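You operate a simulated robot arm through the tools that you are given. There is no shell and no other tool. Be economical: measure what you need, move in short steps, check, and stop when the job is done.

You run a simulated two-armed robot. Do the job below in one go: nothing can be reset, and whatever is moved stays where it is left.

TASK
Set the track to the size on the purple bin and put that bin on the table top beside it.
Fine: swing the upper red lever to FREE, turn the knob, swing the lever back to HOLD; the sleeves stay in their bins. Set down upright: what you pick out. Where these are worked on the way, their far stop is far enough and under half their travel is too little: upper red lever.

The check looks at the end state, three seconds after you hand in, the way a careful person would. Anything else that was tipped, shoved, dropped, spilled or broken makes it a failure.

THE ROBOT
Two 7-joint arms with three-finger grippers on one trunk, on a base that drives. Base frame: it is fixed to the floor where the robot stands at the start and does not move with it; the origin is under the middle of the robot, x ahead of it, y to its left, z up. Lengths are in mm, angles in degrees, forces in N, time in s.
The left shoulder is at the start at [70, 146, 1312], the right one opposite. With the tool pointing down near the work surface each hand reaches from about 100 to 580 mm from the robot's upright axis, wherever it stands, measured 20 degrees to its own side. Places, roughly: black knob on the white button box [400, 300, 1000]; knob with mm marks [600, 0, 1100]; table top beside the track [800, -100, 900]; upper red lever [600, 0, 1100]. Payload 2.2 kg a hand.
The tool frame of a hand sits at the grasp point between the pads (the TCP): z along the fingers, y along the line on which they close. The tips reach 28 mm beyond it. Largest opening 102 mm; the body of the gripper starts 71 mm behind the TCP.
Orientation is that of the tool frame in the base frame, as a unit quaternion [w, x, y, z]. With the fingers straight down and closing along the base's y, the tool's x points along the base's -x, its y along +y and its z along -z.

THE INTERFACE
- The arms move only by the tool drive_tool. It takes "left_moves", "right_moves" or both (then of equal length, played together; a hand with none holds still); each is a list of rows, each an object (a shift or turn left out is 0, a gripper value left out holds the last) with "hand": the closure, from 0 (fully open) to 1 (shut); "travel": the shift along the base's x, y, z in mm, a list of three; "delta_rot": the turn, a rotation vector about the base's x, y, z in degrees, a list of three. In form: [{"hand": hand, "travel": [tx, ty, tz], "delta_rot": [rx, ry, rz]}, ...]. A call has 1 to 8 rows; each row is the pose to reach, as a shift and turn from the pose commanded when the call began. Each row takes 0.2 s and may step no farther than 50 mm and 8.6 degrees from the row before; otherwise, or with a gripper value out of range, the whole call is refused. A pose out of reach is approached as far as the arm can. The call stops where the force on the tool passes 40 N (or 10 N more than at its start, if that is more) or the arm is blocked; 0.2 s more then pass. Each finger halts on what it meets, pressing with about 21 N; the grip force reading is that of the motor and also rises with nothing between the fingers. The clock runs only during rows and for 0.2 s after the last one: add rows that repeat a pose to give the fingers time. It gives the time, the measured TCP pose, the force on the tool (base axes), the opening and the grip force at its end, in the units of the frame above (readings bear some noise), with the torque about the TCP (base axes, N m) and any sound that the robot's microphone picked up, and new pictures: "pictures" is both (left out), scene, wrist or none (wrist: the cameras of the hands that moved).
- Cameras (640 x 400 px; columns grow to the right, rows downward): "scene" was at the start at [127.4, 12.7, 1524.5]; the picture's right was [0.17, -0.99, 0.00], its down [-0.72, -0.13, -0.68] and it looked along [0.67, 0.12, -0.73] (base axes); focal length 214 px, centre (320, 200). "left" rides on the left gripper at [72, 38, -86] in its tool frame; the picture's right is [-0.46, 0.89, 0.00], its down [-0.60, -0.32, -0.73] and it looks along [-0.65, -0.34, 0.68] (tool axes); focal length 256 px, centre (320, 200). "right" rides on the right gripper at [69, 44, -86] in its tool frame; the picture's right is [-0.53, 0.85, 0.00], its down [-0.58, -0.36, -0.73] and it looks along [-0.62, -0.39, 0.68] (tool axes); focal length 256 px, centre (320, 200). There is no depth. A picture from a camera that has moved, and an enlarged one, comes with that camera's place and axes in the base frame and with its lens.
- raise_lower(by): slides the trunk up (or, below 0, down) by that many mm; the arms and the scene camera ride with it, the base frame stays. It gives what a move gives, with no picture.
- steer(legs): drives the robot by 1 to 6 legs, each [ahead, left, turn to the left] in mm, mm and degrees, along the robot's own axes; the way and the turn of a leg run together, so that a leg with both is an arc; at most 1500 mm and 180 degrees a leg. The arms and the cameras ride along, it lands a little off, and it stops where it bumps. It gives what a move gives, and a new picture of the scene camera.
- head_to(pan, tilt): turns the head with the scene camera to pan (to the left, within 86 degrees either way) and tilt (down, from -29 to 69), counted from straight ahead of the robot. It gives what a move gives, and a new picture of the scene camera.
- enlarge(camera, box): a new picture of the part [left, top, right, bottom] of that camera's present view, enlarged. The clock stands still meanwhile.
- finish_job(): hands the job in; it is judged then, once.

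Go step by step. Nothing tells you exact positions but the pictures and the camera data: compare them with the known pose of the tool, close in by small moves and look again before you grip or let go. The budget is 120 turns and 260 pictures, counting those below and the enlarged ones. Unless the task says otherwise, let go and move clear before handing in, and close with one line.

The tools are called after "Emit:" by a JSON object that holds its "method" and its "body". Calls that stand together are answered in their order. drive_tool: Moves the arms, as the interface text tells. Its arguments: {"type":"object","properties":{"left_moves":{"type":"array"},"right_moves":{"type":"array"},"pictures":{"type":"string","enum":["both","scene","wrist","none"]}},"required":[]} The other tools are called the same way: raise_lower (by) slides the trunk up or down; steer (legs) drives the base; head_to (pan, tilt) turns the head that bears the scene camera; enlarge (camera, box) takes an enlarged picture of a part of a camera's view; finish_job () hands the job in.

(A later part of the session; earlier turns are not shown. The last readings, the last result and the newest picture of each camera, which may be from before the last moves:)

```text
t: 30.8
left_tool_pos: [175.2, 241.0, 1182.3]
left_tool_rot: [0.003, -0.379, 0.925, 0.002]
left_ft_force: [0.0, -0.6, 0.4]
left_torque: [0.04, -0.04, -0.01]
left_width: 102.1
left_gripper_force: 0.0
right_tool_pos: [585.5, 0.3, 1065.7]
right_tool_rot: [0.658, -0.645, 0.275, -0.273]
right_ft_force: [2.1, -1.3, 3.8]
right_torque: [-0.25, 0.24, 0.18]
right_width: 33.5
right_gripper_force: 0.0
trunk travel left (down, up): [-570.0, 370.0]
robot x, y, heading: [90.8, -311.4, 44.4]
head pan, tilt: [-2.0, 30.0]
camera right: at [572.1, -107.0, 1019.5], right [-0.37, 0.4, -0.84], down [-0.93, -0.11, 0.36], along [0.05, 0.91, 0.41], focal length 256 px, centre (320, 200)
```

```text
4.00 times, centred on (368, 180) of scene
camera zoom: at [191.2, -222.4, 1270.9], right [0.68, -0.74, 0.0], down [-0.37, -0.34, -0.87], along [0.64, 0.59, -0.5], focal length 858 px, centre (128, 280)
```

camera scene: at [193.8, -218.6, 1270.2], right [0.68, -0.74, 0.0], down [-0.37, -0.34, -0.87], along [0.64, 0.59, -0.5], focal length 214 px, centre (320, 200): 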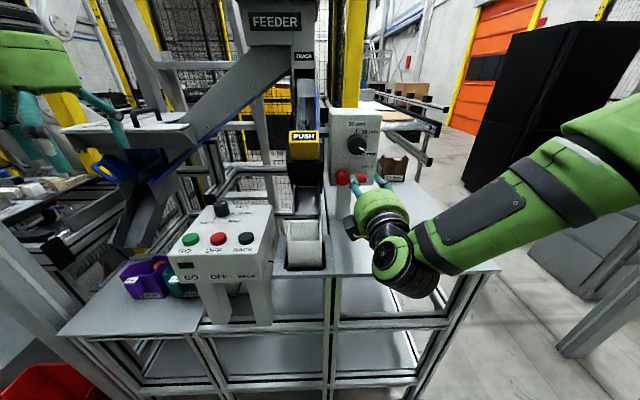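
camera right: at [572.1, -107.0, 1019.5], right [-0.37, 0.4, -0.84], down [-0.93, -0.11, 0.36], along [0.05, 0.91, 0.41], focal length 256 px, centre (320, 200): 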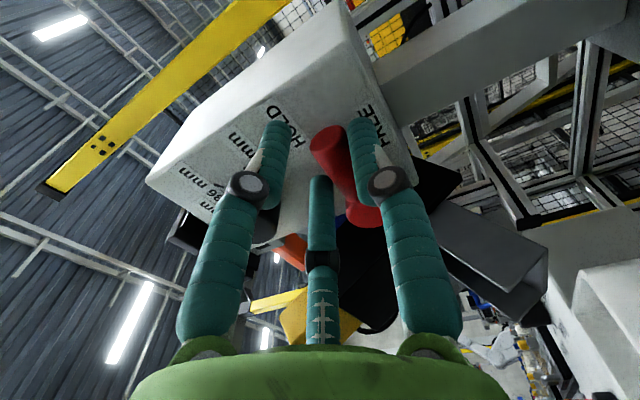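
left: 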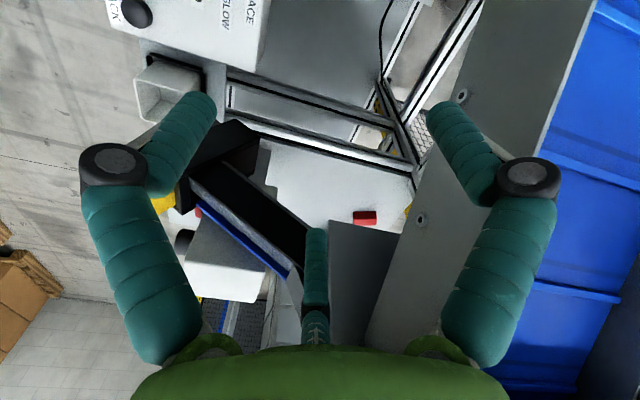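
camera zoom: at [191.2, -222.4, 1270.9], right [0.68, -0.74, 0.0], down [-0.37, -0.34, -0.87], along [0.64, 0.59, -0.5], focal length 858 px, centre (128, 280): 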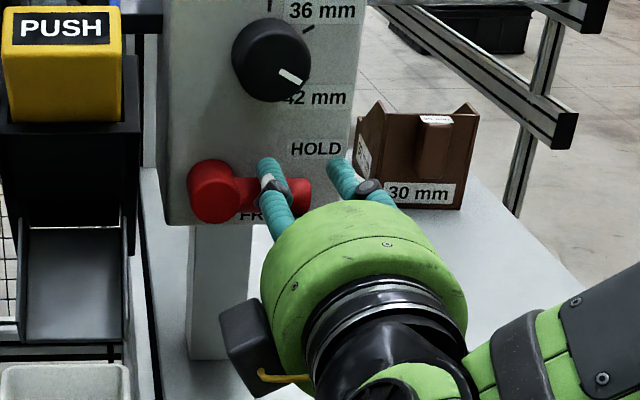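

There's a slight contact force, so I'll re-read while holding still.

Emit:
{"method": "drive_tool", "body": {"right_moves": [{"travel": [0, 0, 0]}, {"travel": [0, 0, 0]}], "pictures": "none"}}

Emit:
{"method": "enlarge", "body": {"camera": "right", "box": [240, 80, 432, 240]}}

```text
t: 31.4
left_tool_pos: [178.4, 242.8, 1180.4]
left_tool_rot: [0.001, -0.38, 0.925, 0.001]
left_ft_force: [-0.1, -0.4, 0.6]
left_torque: [0.01, 0.0, 0.0]
left_width: 101.9
left_gripper_force: 0.0
right_tool_pos: [586.4, 2.8, 1062.6]
right_tool_rot: [0.657, -0.647, 0.274, -0.273]
right_ft_force: [1.6, -1.9, 6.0]
right_torque: [0.3, 0.06, -0.09]
right_width: 36.1
right_gripper_force: 0.5
trunk travel left (down, up): [-570.0, 370.0]
robot x, y, heading: [94.0, -313.5, 44.6]
head pan, tilt: [-2.0, 30.0]
```

```text
2.50 times, centred on (336, 160) of right
camera zoom: at [572.8, -104.8, 1017.4], right [-0.37, 0.39, -0.84], down [-0.93, -0.11, 0.36], along [0.05, 0.91, 0.4], focal length 640 px, centre (280, 300)
```

zoom: 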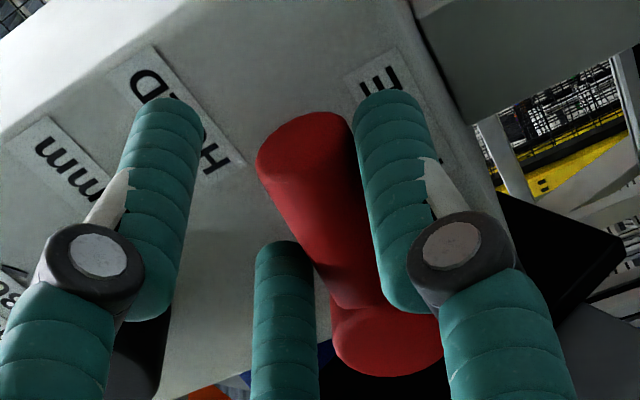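

The fingers touch the handle from both sides. I'll open slightly, go 12 mm deeper, then check.

Emit:
{"method": "drive_tool", "body": {"right_moves": [{"hand": 0.56, "travel": [0, 0, 0]}, {"travel": [4.5, 4.5, 0]}, {"travel": [9, 9, 0]}, {"travel": [9, 9, 0]}], "pictures": "wrist"}}

```text
t: 32.4
left_tool_pos: [178.8, 242.9, 1179.7]
left_tool_rot: [0.001, -0.38, 0.925, 0.0]
left_ft_force: [0.7, 0.9, -0.7]
left_torque: [0.03, -0.03, 0.0]
left_width: 102.1
left_gripper_force: 0.0
right_tool_pos: [594.8, 13.0, 1061.2]
right_tool_rot: [0.656, -0.649, 0.275, -0.271]
right_ft_force: [-0.1, 0.1, 0.0]
right_torque: [0.05, 0.0, -0.06]
right_width: 44.7
right_gripper_force: 0.1
trunk travel left (down, up): [-570.0, 370.0]
robot x, y, heading: [92.9, -314.3, 44.5]
head pan, tilt: [-2.0, 30.0]
camera right: at [581.8, -95.4, 1015.8], right [-0.38, 0.39, -0.84], down [-0.93, -0.11, 0.36], along [0.05, 0.91, 0.4], focal length 256 px, centre (320, 200)
```

right: 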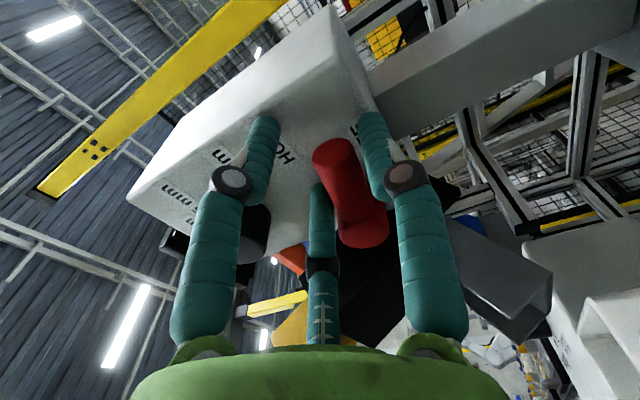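

No contact now, with the handle well inside. I'll swing downward about the hub toward FREE, rolling along with the handle.

Emit:
{"method": "drive_tool", "body": {"right_moves": [{"travel": [-0.3, 0.3, -7], "delta_rot": [5.6, 5.6, 0]}, {"travel": [-1.2, 1.2, -14], "delta_rot": [11.3, 11.3, 0]}, {"travel": [-2.6, 2.6, -20], "delta_rot": [17, 17, 0]}, {"travel": [-4.6, 4.6, -26], "delta_rot": [22.6, 22.6, 0]}, {"travel": [-7, 7, -32], "delta_rot": [28.3, 28.3, 0]}, {"travel": [-7, 7, -32], "delta_rot": [28.3, 28.3, 0]}], "pictures": "both"}}

Emit:
{"method": "enlarge", "body": {"camera": "scene", "box": [320, 130, 416, 230]}}

```text
t: 33.8
left_tool_pos: [178.4, 244.6, 1179.8]
left_tool_rot: [0.0, -0.38, 0.925, 0.001]
left_ft_force: [0.8, 0.2, 0.4]
left_torque: [0.02, 0.01, 0.0]
left_width: 101.7
left_gripper_force: 0.0
right_tool_pos: [587.0, 18.0, 1030.0]
right_tool_rot: [0.706, -0.517, 0.483, -0.031]
right_ft_force: [0.7, -0.4, 0.9]
right_torque: [0.09, 0.0, 0.07]
right_width: 45.7
right_gripper_force: 0.2
trunk travel left (down, up): [-570.0, 370.0]
robot x, y, heading: [91.0, -312.5, 44.8]
head pan, tilt: [-2.0, 30.0]
camera scene: at [193.8, -219.0, 1270.1], right [0.68, -0.74, 0.0], down [-0.37, -0.34, -0.87], along [0.64, 0.59, -0.5], focal length 214 px, centre (320, 200)
camera right: at [543.0, -57.5, 950.4], right [-0.67, 0.68, -0.29], down [-0.66, -0.37, 0.65], along [0.34, 0.63, 0.7], focal length 256 px, centre (320, 200)
```

scene: 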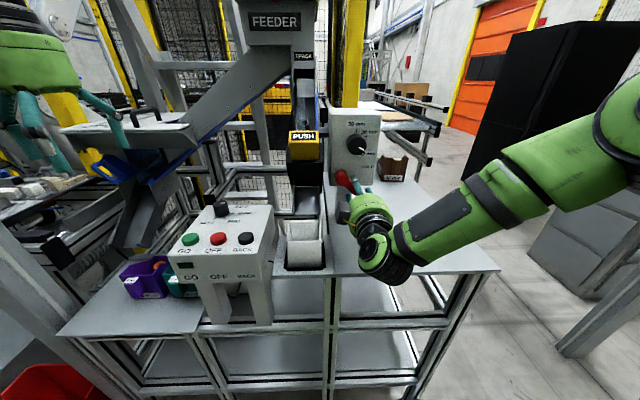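
right: 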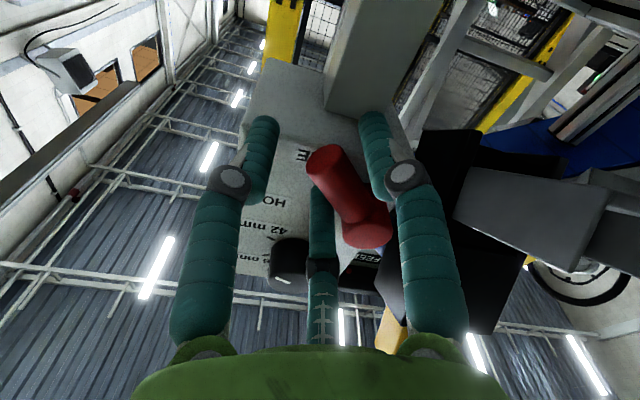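

```text
4.00 times, centred on (368, 180) of scene
camera zoom: at [193.8, -219.0, 1270.1], right [0.68, -0.74, 0.0], down [-0.37, -0.34, -0.87], along [0.64, 0.59, -0.5], focal length 858 px, centre (128, 280)
```

zoom: 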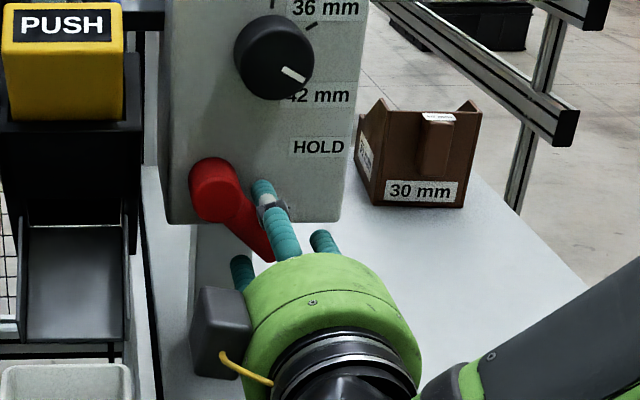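

The lever has moved about 45° down. I'll keep going until it meets the far stop.

Emit:
{"method": "drive_tool", "body": {"right_moves": [{"travel": [-3.9, 3.9, -4], "delta_rot": [5.6, 5.6, 0]}, {"travel": [-7.1, 7.1, -8], "delta_rot": [11.3, 11.3, 0]}, {"travel": [-11, 11, -11], "delta_rot": [17, 17, 0]}, {"travel": [-14.8, 14.8, -13], "delta_rot": [22.6, 22.6, 0]}, {"travel": [-19, 19, -14], "delta_rot": [28.3, 28.3, 0]}], "pictures": "both"}}

Emit:
{"method": "enlarge", "body": {"camera": "scene", "box": [320, 130, 416, 230]}}

```text
t: 35.0
left_tool_pos: [179.4, 242.8, 1180.0]
left_tool_rot: [0.0, -0.379, 0.925, 0.001]
left_ft_force: [-0.4, -0.2, 0.0]
left_torque: [-0.02, -0.03, 0.02]
left_width: 102.0
left_gripper_force: 0.0
right_tool_pos: [568.9, 37.3, 1014.9]
right_tool_rot: [0.672, -0.321, 0.632, 0.213]
right_ft_force: [3.3, -2.2, -0.4]
right_torque: [0.1, 0.09, -0.08]
right_width: 45.7
right_gripper_force: 0.6
trunk travel left (down, up): [-570.0, 370.0]
robot x, y, heading: [92.5, -314.3, 44.7]
head pan, tilt: [-2.0, 30.0]
camera scene: at [194.8, -219.4, 1270.1], right [0.68, -0.74, 0.0], down [-0.37, -0.34, -0.87], along [0.64, 0.59, -0.5], focal length 214 px, centre (320, 200)
camera right: at [484.9, 1.4, 940.0], right [-0.64, 0.66, 0.39], down [-0.33, -0.7, 0.63], along [0.69, 0.28, 0.67], focal length 256 px, centre (320, 200)
```

scene: 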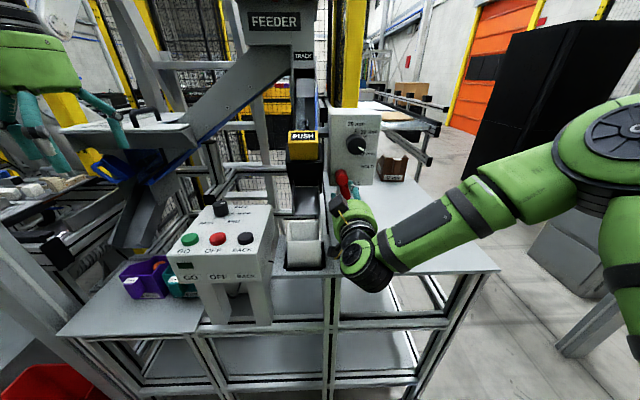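
right: 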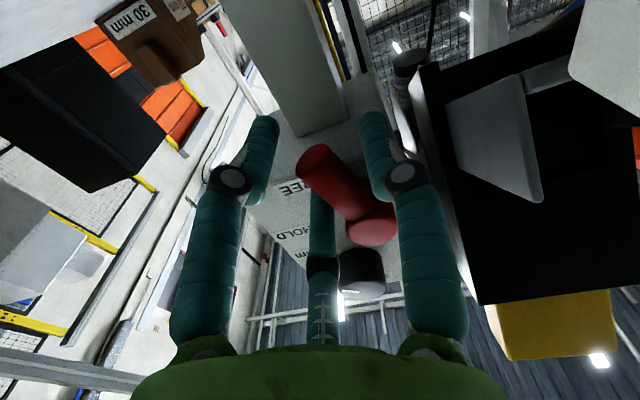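

```text
4.00 times, centred on (368, 180) of scene
camera zoom: at [194.8, -219.4, 1270.1], right [0.68, -0.74, 0.0], down [-0.37, -0.34, -0.87], along [0.64, 0.59, -0.5], focal length 858 px, centre (128, 280)
```

zoom: 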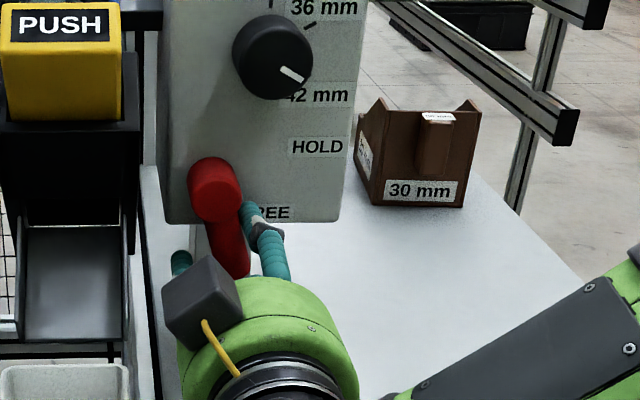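

The lever is near vertical. I'll push a bit further to feel the stop.

Emit:
{"method": "drive_tool", "body": {"right_moves": [{"travel": [-4, 4, 0], "delta_rot": [5, 5, 0]}, {"travel": [-8, 8, 0], "delta_rot": [10, 10, 0]}, {"travel": [-11, 11, 0], "delta_rot": [10, 10, 0]}, {"travel": [-11, 11, 0], "delta_rot": [10, 10, 0]}], "pictures": "wrist"}}

Emit:
{"method": "enlarge", "body": {"camera": "scene", "box": [320, 130, 416, 230]}}

```text
t: 35.7
left_tool_pos: [180.5, 238.1, 1182.6]
left_tool_rot: [0.002, -0.378, 0.926, 0.002]
left_ft_force: [-1.0, 1.1, 0.1]
left_torque: [-0.01, -0.03, 0.02]
left_width: 102.1
left_gripper_force: 0.1
right_tool_pos: [568.5, 40.2, 1024.1]
right_tool_rot: [0.65, -0.229, 0.663, 0.29]
right_ft_force: [13.2, -18.9, 16.8]
right_torque: [-1.72, 0.9, 2.38]
right_width: 44.9
right_gripper_force: 0.2
trunk travel left (down, up): [-570.0, 370.0]
robot x, y, heading: [92.7, -315.4, 44.1]
head pan, tilt: [-2.0, 30.0]
stopped in row 3 (right hand): the force on the tool passed its limit at 44 N (the readings are from after the stop); the commanded pose is now the measured one
camera right: at [471.1, 18.1, 957.5], right [-0.55, 0.57, 0.61], down [-0.26, -0.81, 0.53], along [0.79, 0.14, 0.59], focal length 256 px, centre (320, 200)
```

right: 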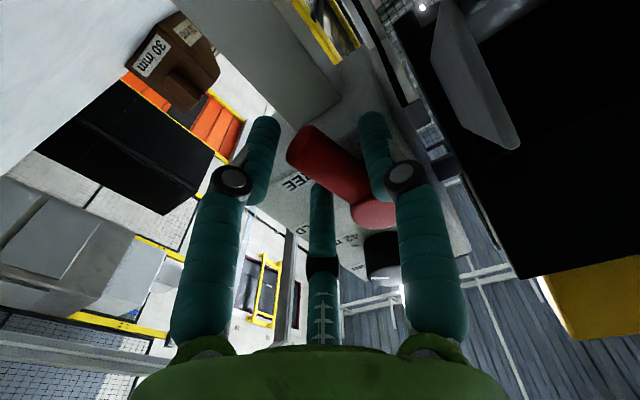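

```text
4.00 times, centred on (368, 180) of scene
camera zoom: at [194.1, -224.7, 1270.8], right [0.67, -0.74, 0.0], down [-0.37, -0.33, -0.87], along [0.64, 0.59, -0.5], focal length 858 px, centre (128, 280)
```

zoom: 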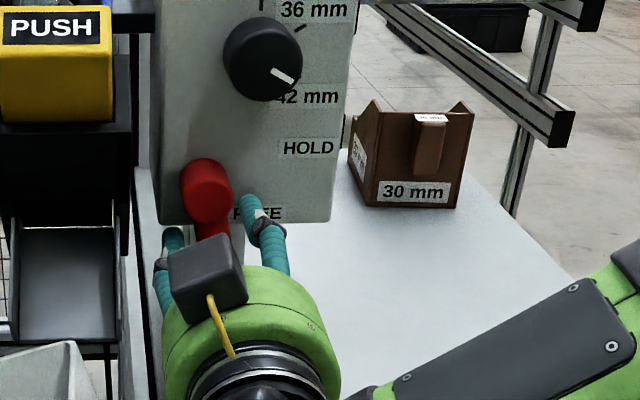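

Force limit reached. The white cup at lower left looks different, so I'll check it at once.

Emit:
{"method": "enlarge", "body": {"camera": "scene", "box": [250, 150, 410, 300]}}

```text
2.67 times, centred on (330, 225) of scene
camera zoom: at [194.1, -224.7, 1270.8], right [0.67, -0.74, 0.0], down [-0.37, -0.33, -0.87], along [0.64, 0.59, -0.5], focal length 572 px, centre (293, 133)
```

zoom: 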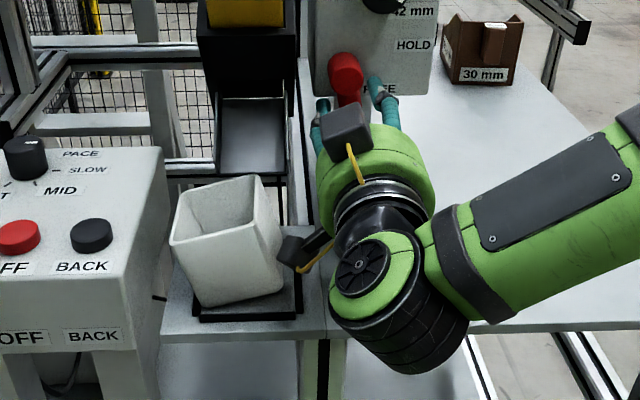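

The wrist camera nudged the white cup, which is leaning in its tray. I'll reverse the last motion gently so it settles back.

Emit:
{"method": "drive_tool", "body": {"right_moves": [{"travel": [1, -1, 0], "delta_rot": [-2, -2, 0]}, {"travel": [2, -2, -2], "delta_rot": [-5, -5, 0]}, {"travel": [3, -3, -4], "delta_rot": [-8, -8, 0]}, {"travel": [4, -4, -6], "delta_rot": [-12, -12, 0]}, {"travel": [6, -6, -6], "delta_rot": [-16, -16, 0]}, {"travel": [8, -8, -6], "delta_rot": [-20, -20, 0]}], "pictures": "none"}}

Emit:
{"method": "enlarge", "body": {"camera": "scene", "box": [250, 150, 410, 300]}}

```text
t: 37.1
left_tool_pos: [180.2, 243.3, 1180.0]
left_tool_rot: [0.001, -0.378, 0.926, 0.0]
left_ft_force: [0.4, -0.9, -0.3]
left_torque: [0.02, 0.02, 0.0]
left_width: 102.1
left_gripper_force: 0.0
right_tool_pos: [570.4, 38.7, 1013.3]
right_tool_rot: [0.699, -0.392, 0.584, 0.128]
right_ft_force: [0.1, -1.0, 0.8]
right_torque: [0.03, -0.02, -0.02]
right_width: 45.1
right_gripper_force: 0.2
trunk travel left (down, up): [-570.0, 370.0]
robot x, y, heading: [93.6, -314.2, 44.4]
head pan, tilt: [-2.0, 30.0]
```

```text
2.67 times, centred on (330, 225) of scene
camera zoom: at [194.5, -219.5, 1270.1], right [0.67, -0.74, 0.0], down [-0.37, -0.34, -0.87], along [0.64, 0.58, -0.5], focal length 572 px, centre (293, 133)
```

zoom: 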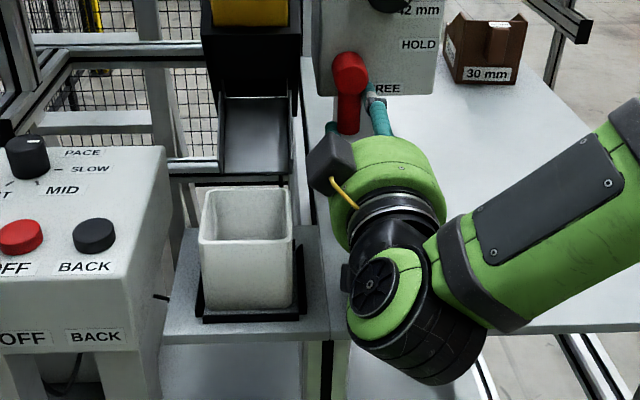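

The cup has settled back upright in its tray. I'll withdraw the hand straight back and look at the lever.

Emit:
{"method": "drive_tool", "body": {"right_moves": [{"travel": [-21, -21, 0]}, {"travel": [-42, -42, 0]}, {"travel": [-50, -62, 0]}], "pictures": "wrist"}}

Emit:
{"method": "enlarge", "body": {"camera": "scene", "box": [320, 100, 400, 220]}}

Emit:
{"method": "enlarge", "body": {"camera": "scene", "box": [270, 200, 340, 290]}}

```text
t: 37.9
left_tool_pos: [181.0, 243.0, 1180.1]
left_tool_rot: [0.001, -0.378, 0.926, 0.0]
left_ft_force: [-0.2, -0.7, 0.8]
left_torque: [0.0, -0.03, 0.01]
left_width: 101.9
left_gripper_force: 0.1
right_tool_pos: [523.2, -24.1, 1012.2]
right_tool_rot: [0.7, -0.39, 0.584, 0.127]
right_ft_force: [0.0, -0.2, -0.8]
right_torque: [-0.01, 0.0, 0.01]
right_width: 45.0
right_gripper_force: 0.1
trunk travel left (down, up): [-570.0, 370.0]
robot x, y, heading: [92.7, -314.7, 44.4]
head pan, tilt: [-2.0, 30.0]
camera right: at [452.2, -73.0, 931.2], right [-0.69, 0.71, 0.15], down [-0.46, -0.59, 0.66], along [0.56, 0.39, 0.73], focal length 256 px, centre (320, 200)
```

right: 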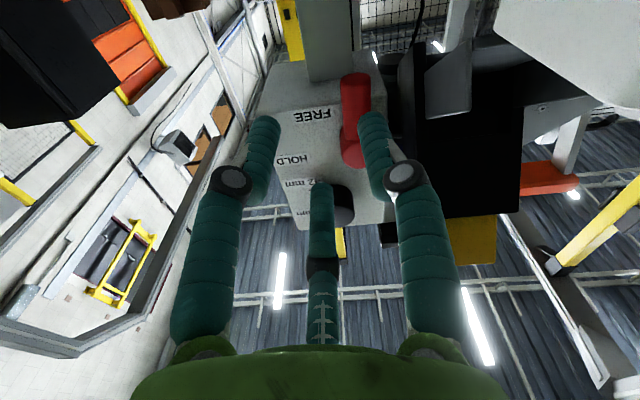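

```text
3.33 times, centred on (360, 160) of scene
camera zoom: at [194.7, -219.8, 1270.2], right [0.67, -0.74, 0.0], down [-0.37, -0.34, -0.87], along [0.64, 0.58, -0.5], focal length 715 px, centre (187, 333)
```

zoom: 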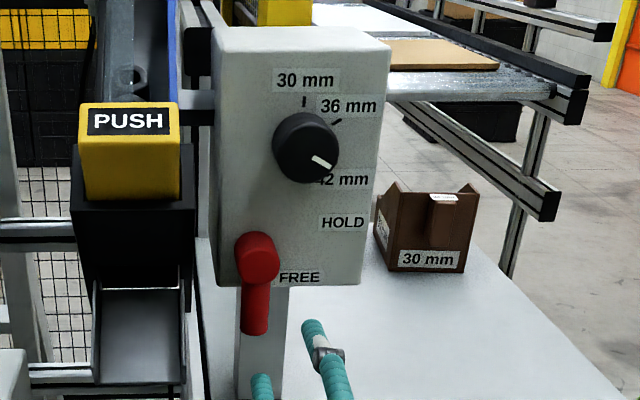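

```text
4.44 times, centred on (305, 245) of scene
camera zoom: at [194.7, -219.8, 1270.2], right [0.67, -0.74, 0.0], down [-0.37, -0.34, -0.87], along [0.64, 0.58, -0.5], focal length 953 px, centre (387, 0)
```

zoom: 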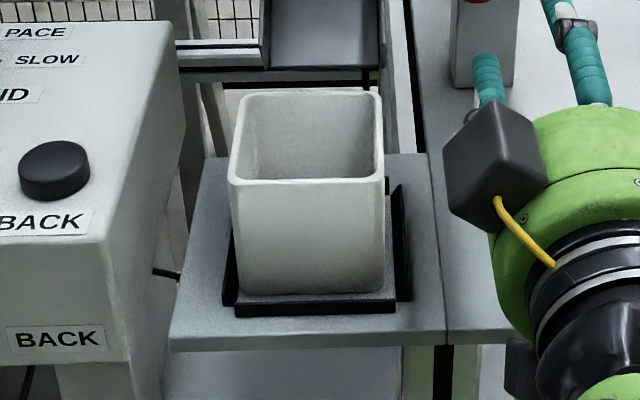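

The lever now points straight down at FREE and the cup is fine. Next is the knob: marks sit 60° apart, knob axis is about v=-394, z=1138. I'll move up in front of it with the fingers opened.

Emit:
{"method": "drive_tool", "body": {"right_moves": [{"hand": 0.27, "travel": [0, 0, 40]}, {"travel": [5, 2, 80]}, {"travel": [10, 4, 110]}, {"travel": [14, 6, 126]}, {"travel": [14, 6, 126]}], "pictures": "both"}}

Emit:
{"method": "enlarge", "body": {"camera": "right", "box": [192, 40, 448, 240]}}

```text
t: 39.1
left_tool_pos: [179.8, 243.8, 1179.0]
left_tool_rot: [0.001, -0.378, 0.926, 0.001]
left_ft_force: [-0.9, 0.3, -0.5]
left_torque: [-0.01, -0.01, -0.02]
left_width: 102.0
left_gripper_force: 0.1
right_tool_pos: [538.0, -18.0, 1140.0]
right_tool_rot: [0.701, -0.389, 0.585, 0.127]
right_ft_force: [-1.0, -0.1, 0.4]
right_torque: [0.0, 0.01, -0.01]
right_width: 74.4
right_gripper_force: 0.0
trunk travel left (down, up): [-570.0, 370.0]
robot x, y, heading: [96.1, -313.4, 44.3]
head pan, tilt: [-2.0, 30.0]
camera scene: at [194.4, -219.1, 1270.1], right [0.67, -0.74, 0.0], down [-0.37, -0.34, -0.87], along [0.64, 0.58, -0.5], focal length 214 px, centre (320, 200)
camera right: at [466.1, -67.2, 1057.4], right [-0.69, 0.71, 0.15], down [-0.46, -0.59, 0.66], along [0.56, 0.39, 0.73], focal length 256 px, centre (320, 200)
```

scene: 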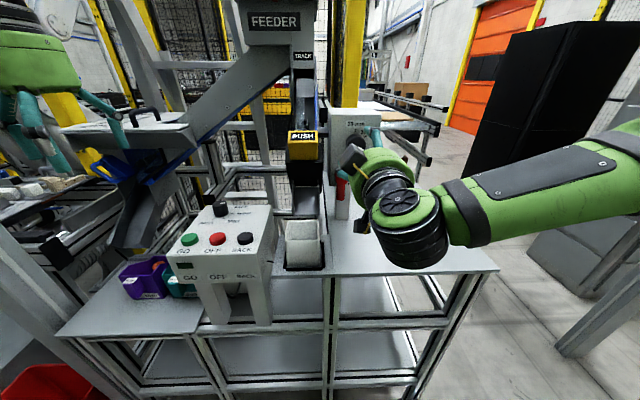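
right: 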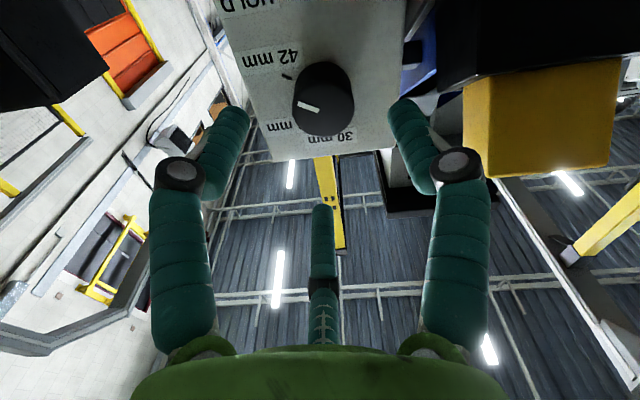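

```text
2.00 times, centred on (320, 140) of right
camera zoom: at [466.1, -67.2, 1057.4], right [-0.69, 0.71, 0.15], down [-0.46, -0.59, 0.66], along [0.56, 0.39, 0.73], focal length 512 px, centre (320, 320)
```

zoom: 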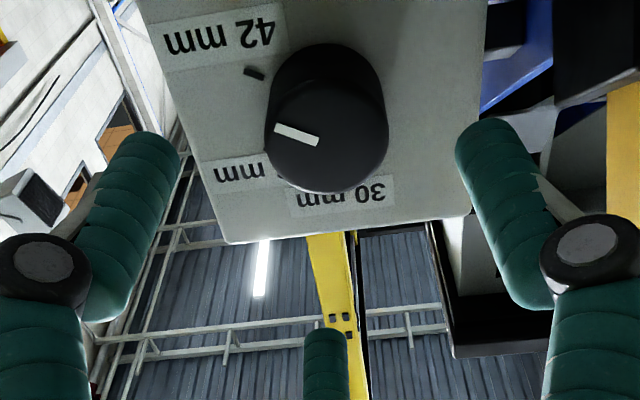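

Aligned with the knob axis within a few mm. I'll advance and close gently.

Emit:
{"method": "drive_tool", "body": {"right_moves": [{"travel": [13, 14, -1]}, {"travel": [26, 28, -1]}, {"travel": [37.5, 41, -1]}, {"travel": [37.5, 41, -1]}], "pictures": "wrist"}}

Emit:
{"method": "enlarge", "body": {"camera": "scene", "box": [320, 90, 400, 180]}}

```text
t: 40.1
left_tool_pos: [180.0, 242.5, 1179.6]
left_tool_rot: [0.001, -0.377, 0.926, 0.001]
left_ft_force: [0.3, 0.6, -0.5]
left_torque: [0.04, -0.02, -0.01]
left_width: 101.8
left_gripper_force: 0.0
right_tool_pos: [574.1, 22.8, 1139.7]
right_tool_rot: [0.7, -0.39, 0.584, 0.128]
right_ft_force: [-0.7, -0.1, 0.7]
right_torque: [0.0, 0.0, -0.03]
right_width: 74.5
right_gripper_force: 0.1
trunk travel left (down, up): [-570.0, 370.0]
robot x, y, heading: [93.0, -315.5, 44.3]
head pan, tilt: [-2.0, 30.0]
camera right: at [503.4, -26.5, 1056.4], right [-0.69, 0.71, 0.15], down [-0.46, -0.59, 0.66], along [0.56, 0.39, 0.73], focal length 256 px, centre (320, 200)
```

right: 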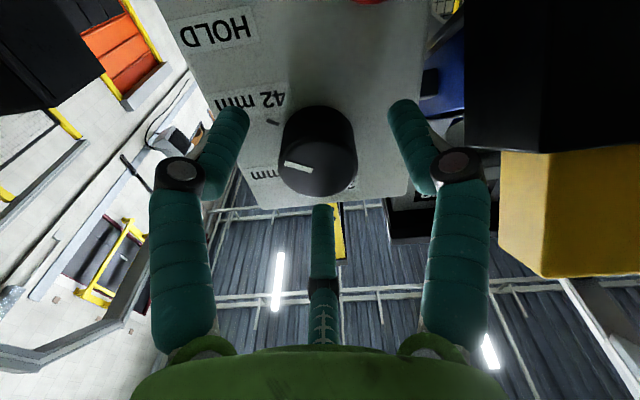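

```text
4.44 times, centred on (360, 135) of scene
camera zoom: at [194.2, -219.6, 1270.2], right [0.67, -0.74, 0.0], down [-0.37, -0.34, -0.87], along [0.64, 0.58, -0.5], focal length 953 px, centre (142, 489)
```

zoom: 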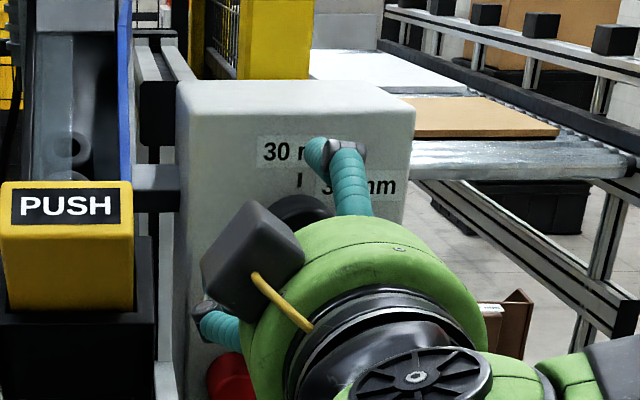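

Now close on the knob.

Emit:
{"method": "drive_tool", "body": {"right_moves": [{"hand": 0.5}, {"hand": 0.62}, {"hand": 0.75}, {"hand": 0.75}], "pictures": "wrist"}}

```text
t: 41.1
left_tool_pos: [180.1, 242.3, 1180.3]
left_tool_rot: [0.001, -0.378, 0.926, 0.001]
left_ft_force: [-0.1, 0.9, 0.2]
left_torque: [0.0, -0.02, 0.0]
left_width: 101.8
left_gripper_force: 0.0
right_tool_pos: [574.0, 22.7, 1138.9]
right_tool_rot: [0.701, -0.389, 0.584, 0.127]
right_ft_force: [2.9, -0.1, 5.1]
right_torque: [-0.12, 0.11, -0.25]
right_width: 38.7
right_gripper_force: 45.0
trunk travel left (down, up): [-570.0, 370.0]
robot x, y, heading: [92.4, -312.4, 44.3]
head pan, tilt: [-2.0, 30.0]
camera right: at [504.0, -26.9, 1057.0], right [-0.69, 0.71, 0.16], down [-0.46, -0.59, 0.66], along [0.56, 0.38, 0.73], focal length 256 px, centre (320, 200)
```

right: 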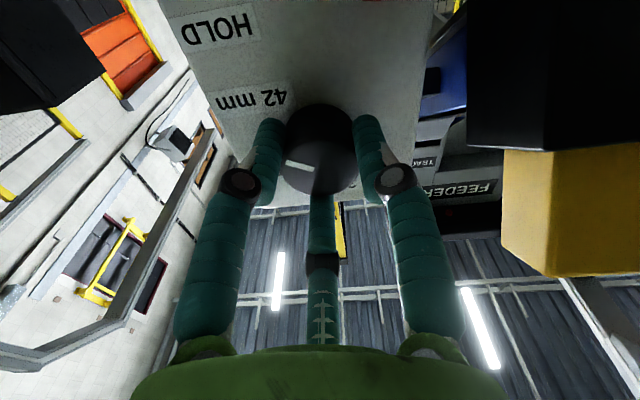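

Firm grip (38.7 mm). Turn −60° about the panel normal, toward 36.

Emit:
{"method": "drive_tool", "body": {"right_moves": [{"delta_rot": [-5.3, -5.3, 0]}, {"delta_rot": [-10.6, -10.6, 0]}, {"delta_rot": [-15.9, -15.9, 0]}, {"delta_rot": [-21.2, -21.2, 0]}, {"delta_rot": [-26.5, -26.5, 0]}, {"delta_rot": [-31.8, -31.8, 0]}, {"delta_rot": [-37.1, -37.1, 0]}, {"delta_rot": [-42.4, -42.4, 0]}], "pictures": "both"}}

Emit:
{"method": "enlarge", "body": {"camera": "right", "box": [192, 40, 448, 240]}}

```text
t: 42.9
left_tool_pos: [180.0, 242.6, 1180.7]
left_tool_rot: [0.001, -0.378, 0.926, 0.001]
left_ft_force: [-0.4, 0.5, 0.6]
left_torque: [-0.01, -0.04, 0.02]
left_width: 101.9
left_gripper_force: 0.1
right_tool_pos: [574.9, 21.1, 1138.9]
right_tool_rot: [0.675, -0.63, 0.303, -0.235]
right_ft_force: [7.2, 0.2, 11.7]
right_torque: [-0.23, 0.28, -0.12]
right_width: 38.6
right_gripper_force: 45.1
trunk travel left (down, up): [-570.0, 370.0]
robot x, y, heading: [96.1, -316.5, 44.1]
head pan, tilt: [-2.0, 30.0]
camera scene: at [195.2, -220.3, 1270.2], right [0.67, -0.74, 0.0], down [-0.37, -0.34, -0.87], along [0.64, 0.58, -0.5], focal length 214 px, centre (320, 200)
camera right: at [559.4, -82.5, 1085.5], right [-0.43, 0.46, -0.78], down [-0.9, -0.15, 0.41], along [0.07, 0.88, 0.47], focal length 256 px, centre (320, 200)
```

scene: 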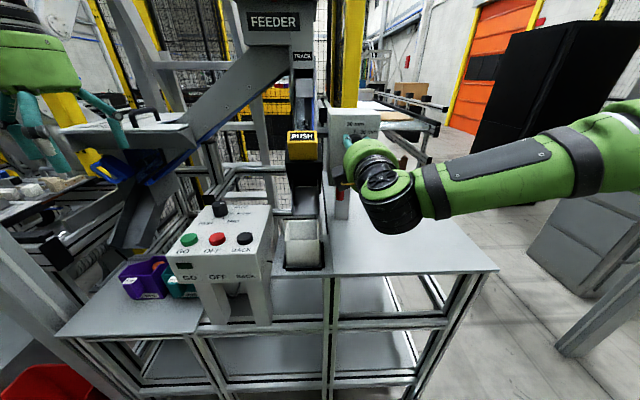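
right: 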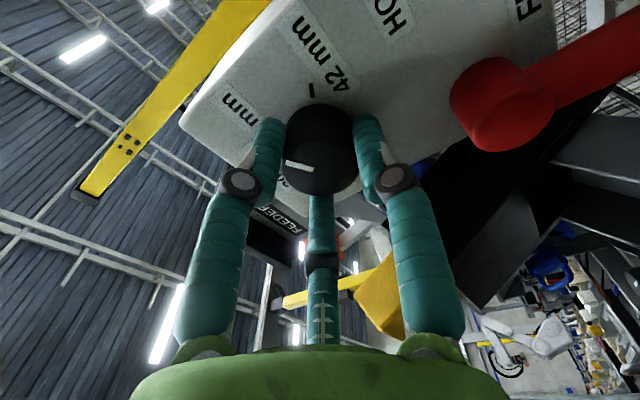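

```text
2.00 times, centred on (320, 140) of right
camera zoom: at [559.4, -82.5, 1085.5], right [-0.43, 0.46, -0.78], down [-0.9, -0.15, 0.41], along [0.07, 0.88, 0.47], focal length 512 px, centre (320, 320)
```

zoom: 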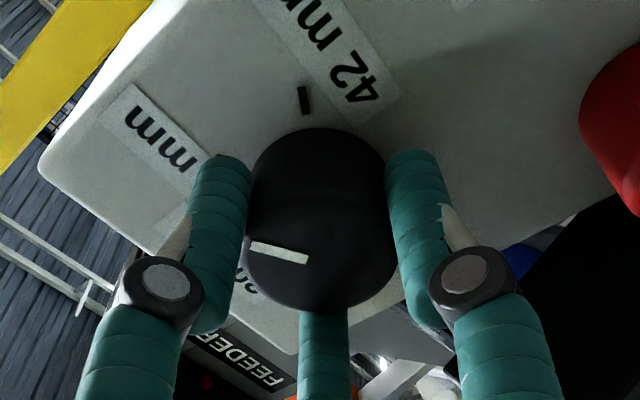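

The knob turned with the hand. I'll release, back off and check against the 36 mark.

Emit:
{"method": "drive_tool", "body": {"right_moves": [{"hand": 0.5}, {"hand": 0.27}, {"hand": 0.27}, {"travel": [-20, -20, 0]}, {"travel": [-45, -45, 0]}, {"travel": [-45, -75, -40]}, {"travel": [-45, -105, -80]}, {"travel": [-45, -105, -80]}], "pictures": "wrist"}}

Emit:
{"method": "enlarge", "body": {"camera": "scene", "box": [320, 90, 400, 180]}}

```text
t: 44.7
left_tool_pos: [179.9, 243.0, 1179.5]
left_tool_rot: [0.002, -0.378, 0.926, 0.001]
left_ft_force: [-0.2, 0.2, 0.0]
left_torque: [0.03, -0.01, 0.01]
left_width: 102.2
left_gripper_force: 0.1
right_tool_pos: [541.8, -54.6, 1061.7]
right_tool_rot: [0.675, -0.629, 0.304, -0.235]
right_ft_force: [0.1, 0.2, -0.4]
right_torque: [0.02, 0.02, 0.04]
right_width: 74.3
right_gripper_force: 0.0
right hand out of reach, approached as far as the arm can: row 7, 8
trunk travel left (down, up): [-570.0, 370.0]
robot x, y, heading: [92.0, -316.3, 44.4]
head pan, tilt: [-2.0, 30.0]
camera right: at [526.0, -158.5, 1008.2], right [-0.43, 0.46, -0.78], down [-0.9, -0.15, 0.41], along [0.07, 0.88, 0.47], focal length 256 px, centre (320, 200)
```

right: 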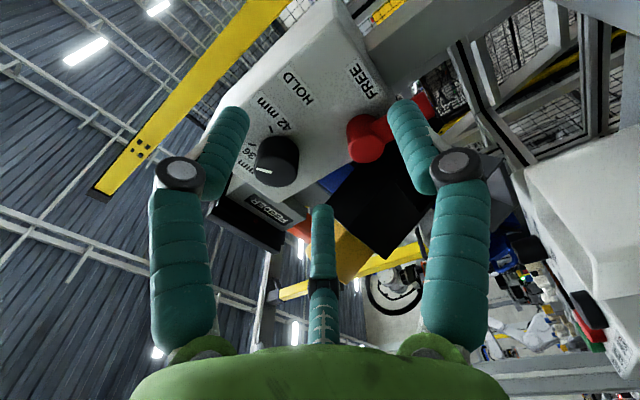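

```text
4.44 times, centred on (360, 135) of scene
camera zoom: at [193.5, -219.7, 1270.3], right [0.67, -0.74, 0.0], down [-0.37, -0.34, -0.87], along [0.64, 0.58, -0.5], focal length 953 px, centre (142, 489)
```

zoom: 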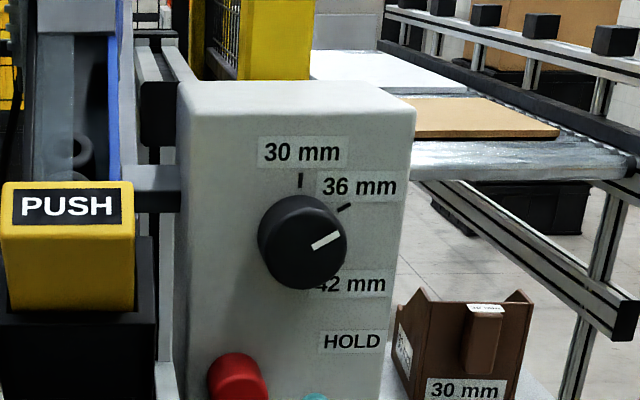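

Emit:
{"method": "enlarge", "body": {"camera": "scene", "box": [338, 112, 374, 160]}}

Emit:
{"method": "enlarge", "body": {"camera": "right", "box": [220, 90, 316, 190]}}

```text
8.33 times, centred on (356, 136) of scene
camera zoom: at [193.5, -219.7, 1270.3], right [0.67, -0.74, 0.0], down [-0.37, -0.34, -0.87], along [0.64, 0.58, -0.5], focal length 1787 px, centre (20, 733)
```

zoom: 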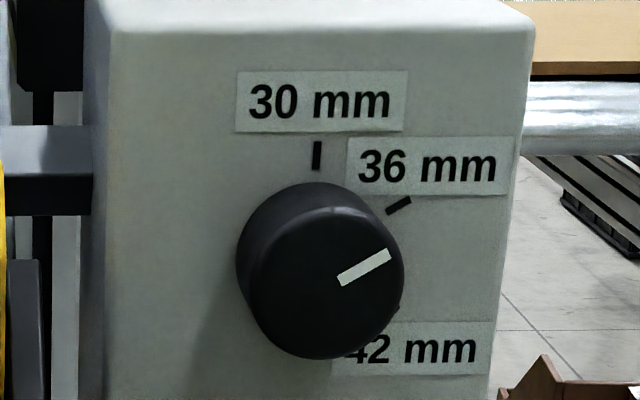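

```text
4.00 times, centred on (268, 140) of right
camera zoom: at [526.0, -158.5, 1008.2], right [-0.43, 0.46, -0.78], down [-0.9, -0.15, 0.41], along [0.07, 0.88, 0.47], focal length 1024 px, centre (528, 440)
```

zoom: 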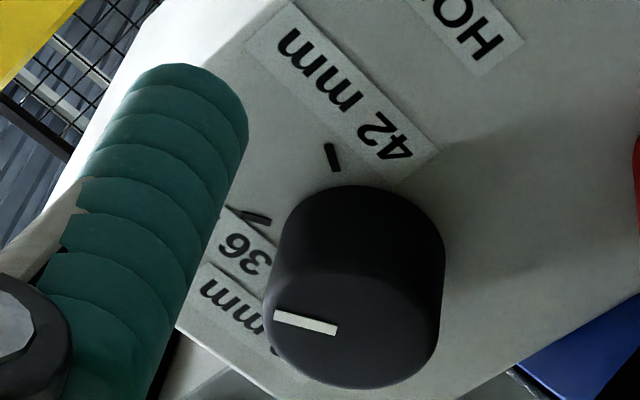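

Pointer lines up with 36 (about 59° against 59° by my rays). To swing the lever back, I'll use one finger of the wide-open hand from the left, keeping the hand body right, away from the cup. First I'll roll to that orientation.

Emit:
{"method": "drive_tool", "body": {"right_moves": [{"hand": 0.1, "travel": [8, 9, 0], "delta_rot": [-5.2, -5.2, 0]}, {"hand": 0, "travel": [16, 18, 0], "delta_rot": [-10.4, -10.4, 0]}, {"travel": [24, 27, -10], "delta_rot": [-15.6, -15.6, 0]}, {"travel": [32, 36, -25], "delta_rot": [-20.8, -20.8, 0]}, {"travel": [39, 45, -44], "delta_rot": [-25.8, -25.8, 0]}, {"travel": [39, 45, -44], "delta_rot": [-25.8, -25.8, 0]}], "pictures": "both"}}

Emit:
{"method": "enlarge", "body": {"camera": "scene", "box": [270, 130, 430, 290]}}

```text
t: 46.1
left_tool_pos: [178.7, 243.9, 1179.7]
left_tool_rot: [0.001, -0.377, 0.926, 0.0]
left_ft_force: [-0.3, 0.2, -0.4]
left_torque: [0.02, 0.01, -0.01]
left_width: 101.9
left_gripper_force: 0.0
right_tool_pos: [566.1, 1.9, 1029.8]
right_tool_rot: [-0.565, 0.698, -0.089, 0.431]
right_ft_force: [0.4, 0.6, 0.7]
right_torque: [-0.01, 0.01, 0.0]
right_width: 102.0
right_gripper_force: 0.0
right hand out of reach, approached as far as the arm can: row 4, 5, 6
trunk travel left (down, up): [-570.0, 370.0]
robot x, y, heading: [92.5, -311.6, 44.2]
head pan, tilt: [-2.0, 30.0]
camera scene: at [194.4, -219.9, 1270.2], right [0.67, -0.74, 0.0], down [-0.37, -0.34, -0.87], along [0.64, 0.58, -0.5], focal length 214 px, centre (320, 200)
camera right: at [563.7, -115.4, 1024.5], right [-0.02, 0.04, -1.0], down [-1.0, -0.04, 0.02], along [-0.04, 1.0, 0.04], focal length 256 px, centre (320, 200)
```

scene: 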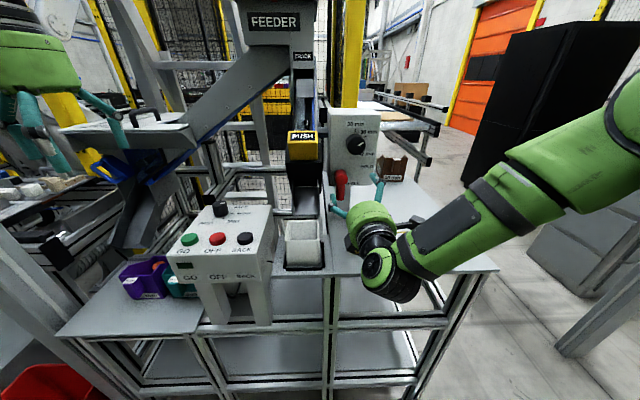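
right: 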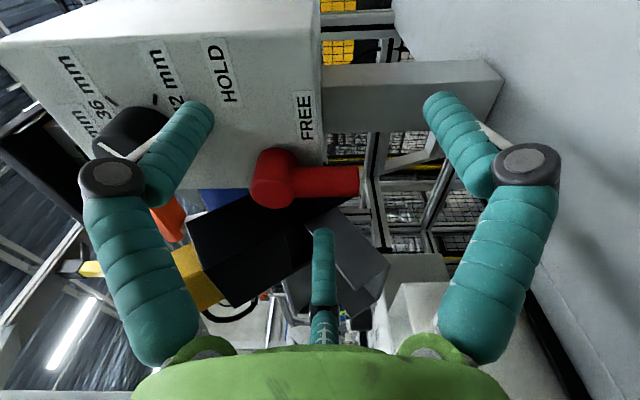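

```text
2.50 times, centred on (350, 210) of scene
camera zoom: at [194.4, -219.9, 1270.2], right [0.67, -0.74, 0.0], down [-0.37, -0.34, -0.87], along [0.64, 0.58, -0.5], focal length 536 px, centre (245, 175)
```

zoom: 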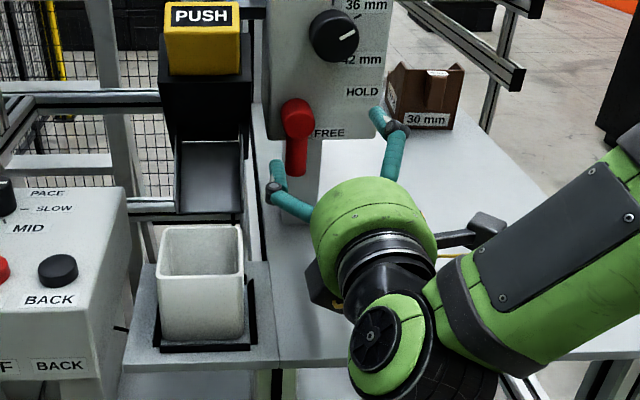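

The left finger sits left of the hanging lever, and the hand body stays right of the cup. A small test move first, since the last command was clamped by reach.

Emit:
{"method": "drive_tool", "body": {"right_moves": [{"travel": [-1, 18, 7]}, {"travel": [-1, 18, 7]}], "pictures": "none"}}

```text
t: 46.7
left_tool_pos: [180.8, 242.1, 1179.3]
left_tool_rot: [0.0, -0.378, 0.926, 0.0]
left_ft_force: [0.1, 0.8, 0.2]
left_torque: [-0.01, -0.01, 0.02]
left_width: 102.1
left_gripper_force: 0.0
right_tool_pos: [565.6, 19.3, 1036.2]
right_tool_rot: [-0.569, 0.697, -0.087, 0.429]
right_ft_force: [-1.0, -0.7, -1.3]
right_torque: [0.0, -0.01, 0.01]
right_width: 102.0
right_gripper_force: 0.0
trunk travel left (down, up): [-570.0, 370.0]
robot x, y, heading: [90.9, -314.7, 44.5]
head pan, tilt: [-2.0, 30.0]
```

The command tracks the actual pose. Now advance to the lever's depth with the finger just left of the handle.

Emit:
{"method": "drive_tool", "body": {"right_moves": [{"travel": [9, -9, -10]}, {"travel": [12, -6, -22]}, {"travel": [19, 0, -22]}, {"travel": [19, 0, -22]}], "pictures": "wrist"}}

Emit:
{"method": "enlarge", "body": {"camera": "scene", "box": [270, 130, 430, 290]}}

```text
t: 47.7
left_tool_pos: [180.7, 244.1, 1179.3]
left_tool_rot: [0.001, -0.378, 0.926, 0.001]
left_ft_force: [0.3, 0.0, -0.9]
left_torque: [0.02, -0.01, 0.0]
left_width: 101.8
left_gripper_force: 0.1
right_tool_pos: [573.4, 25.5, 1021.6]
right_tool_rot: [-0.567, 0.697, -0.089, 0.43]
right_ft_force: [-0.6, 0.0, 0.4]
right_torque: [-0.02, -0.02, 0.0]
right_width: 102.1
right_gripper_force: 0.1
right hand out of reach, approached as far as the arm can: row 1, 2, 3, 4
trunk travel left (down, up): [-570.0, 370.0]
robot x, y, heading: [94.0, -316.9, 44.5]
head pan, tilt: [-2.0, 30.0]
camera right: at [570.3, -92.5, 1015.9], right [-0.02, 0.04, -1.0], down [-1.0, -0.04, 0.02], along [-0.04, 1.0, 0.04], focal length 256 px, centre (320, 200)
```

right: 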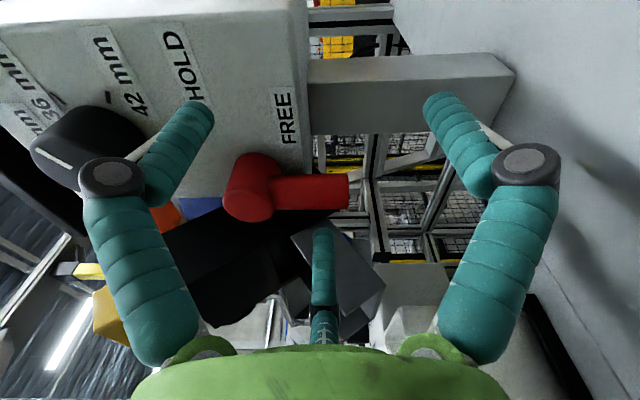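

```text
2.50 times, centred on (350, 210) of scene
camera zoom: at [194.4, -219.5, 1270.2], right [0.67, -0.74, 0.0], down [-0.37, -0.34, -0.87], along [0.64, 0.58, -0.5], focal length 536 px, centre (245, 175)
```

zoom: 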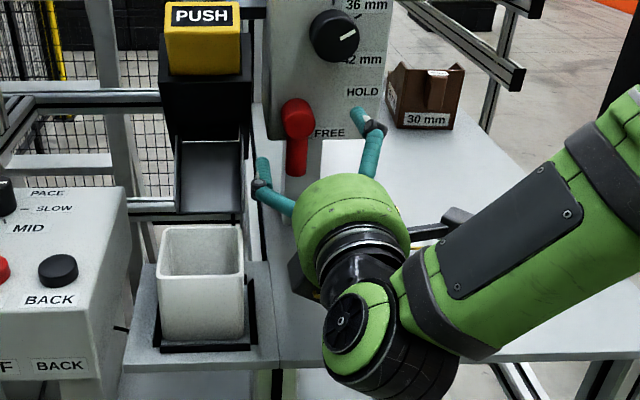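

The pose is close enough: the finger is left of the handle. I'll push right to swing the lever partway, and finish with the straddle grip that worked before.

Emit:
{"method": "drive_tool", "body": {"right_moves": [{"travel": [9, -9, 0]}, {"travel": [18, -18, 0]}, {"travel": [27, -27, 1]}, {"travel": [35, -35, 2]}, {"travel": [42, -42, 4]}, {"travel": [42, -42, 4]}], "pictures": "wrist"}}

Emit:
{"method": "enlarge", "body": {"camera": "scene", "box": [270, 130, 430, 290]}}

```text
t: 49.1
left_tool_pos: [178.7, 243.4, 1179.5]
left_tool_rot: [0.001, -0.377, 0.926, 0.0]
left_ft_force: [-0.3, -0.2, 0.1]
left_torque: [-0.01, 0.0, -0.01]
left_width: 101.9
left_gripper_force: 0.1
right_tool_pos: [580.1, 3.9, 1050.2]
right_tool_rot: [-0.567, 0.698, -0.089, 0.429]
right_ft_force: [-0.3, 0.5, -0.3]
right_torque: [0.02, -0.02, 0.02]
right_width: 102.1
right_gripper_force: 0.1
right hand out of reach, approached as far as the arm can: row 1, 2, 3, 4, 5, 6
trunk travel left (down, up): [-570.0, 370.0]
robot x, y, heading: [93.9, -312.6, 44.3]
head pan, tilt: [-2.0, 30.0]
camera right: at [577.8, -114.5, 1045.6], right [-0.02, 0.04, -1.0], down [-1.0, -0.04, 0.02], along [-0.04, 1.0, 0.04], focal length 256 px, centre (320, 200)
```

right: 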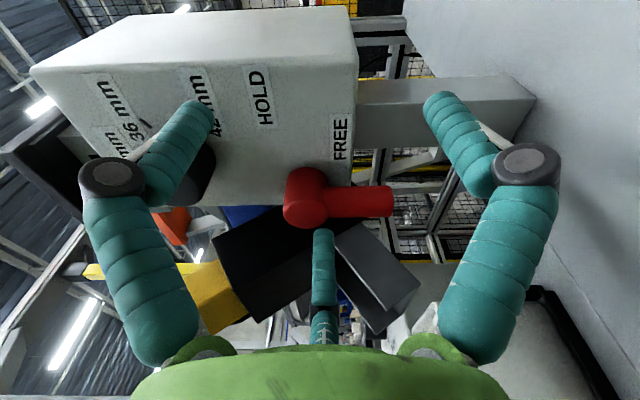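

```text
2.50 times, centred on (350, 210) of scene
camera zoom: at [194.3, -219.1, 1270.1], right [0.67, -0.74, 0.0], down [-0.37, -0.34, -0.87], along [0.64, 0.58, -0.5], focal length 536 px, centre (245, 175)
```

zoom: 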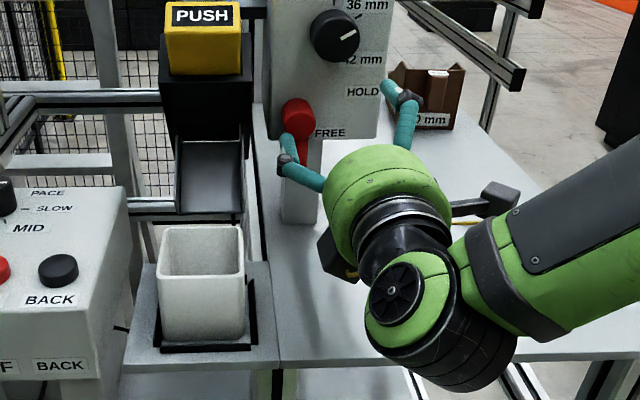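

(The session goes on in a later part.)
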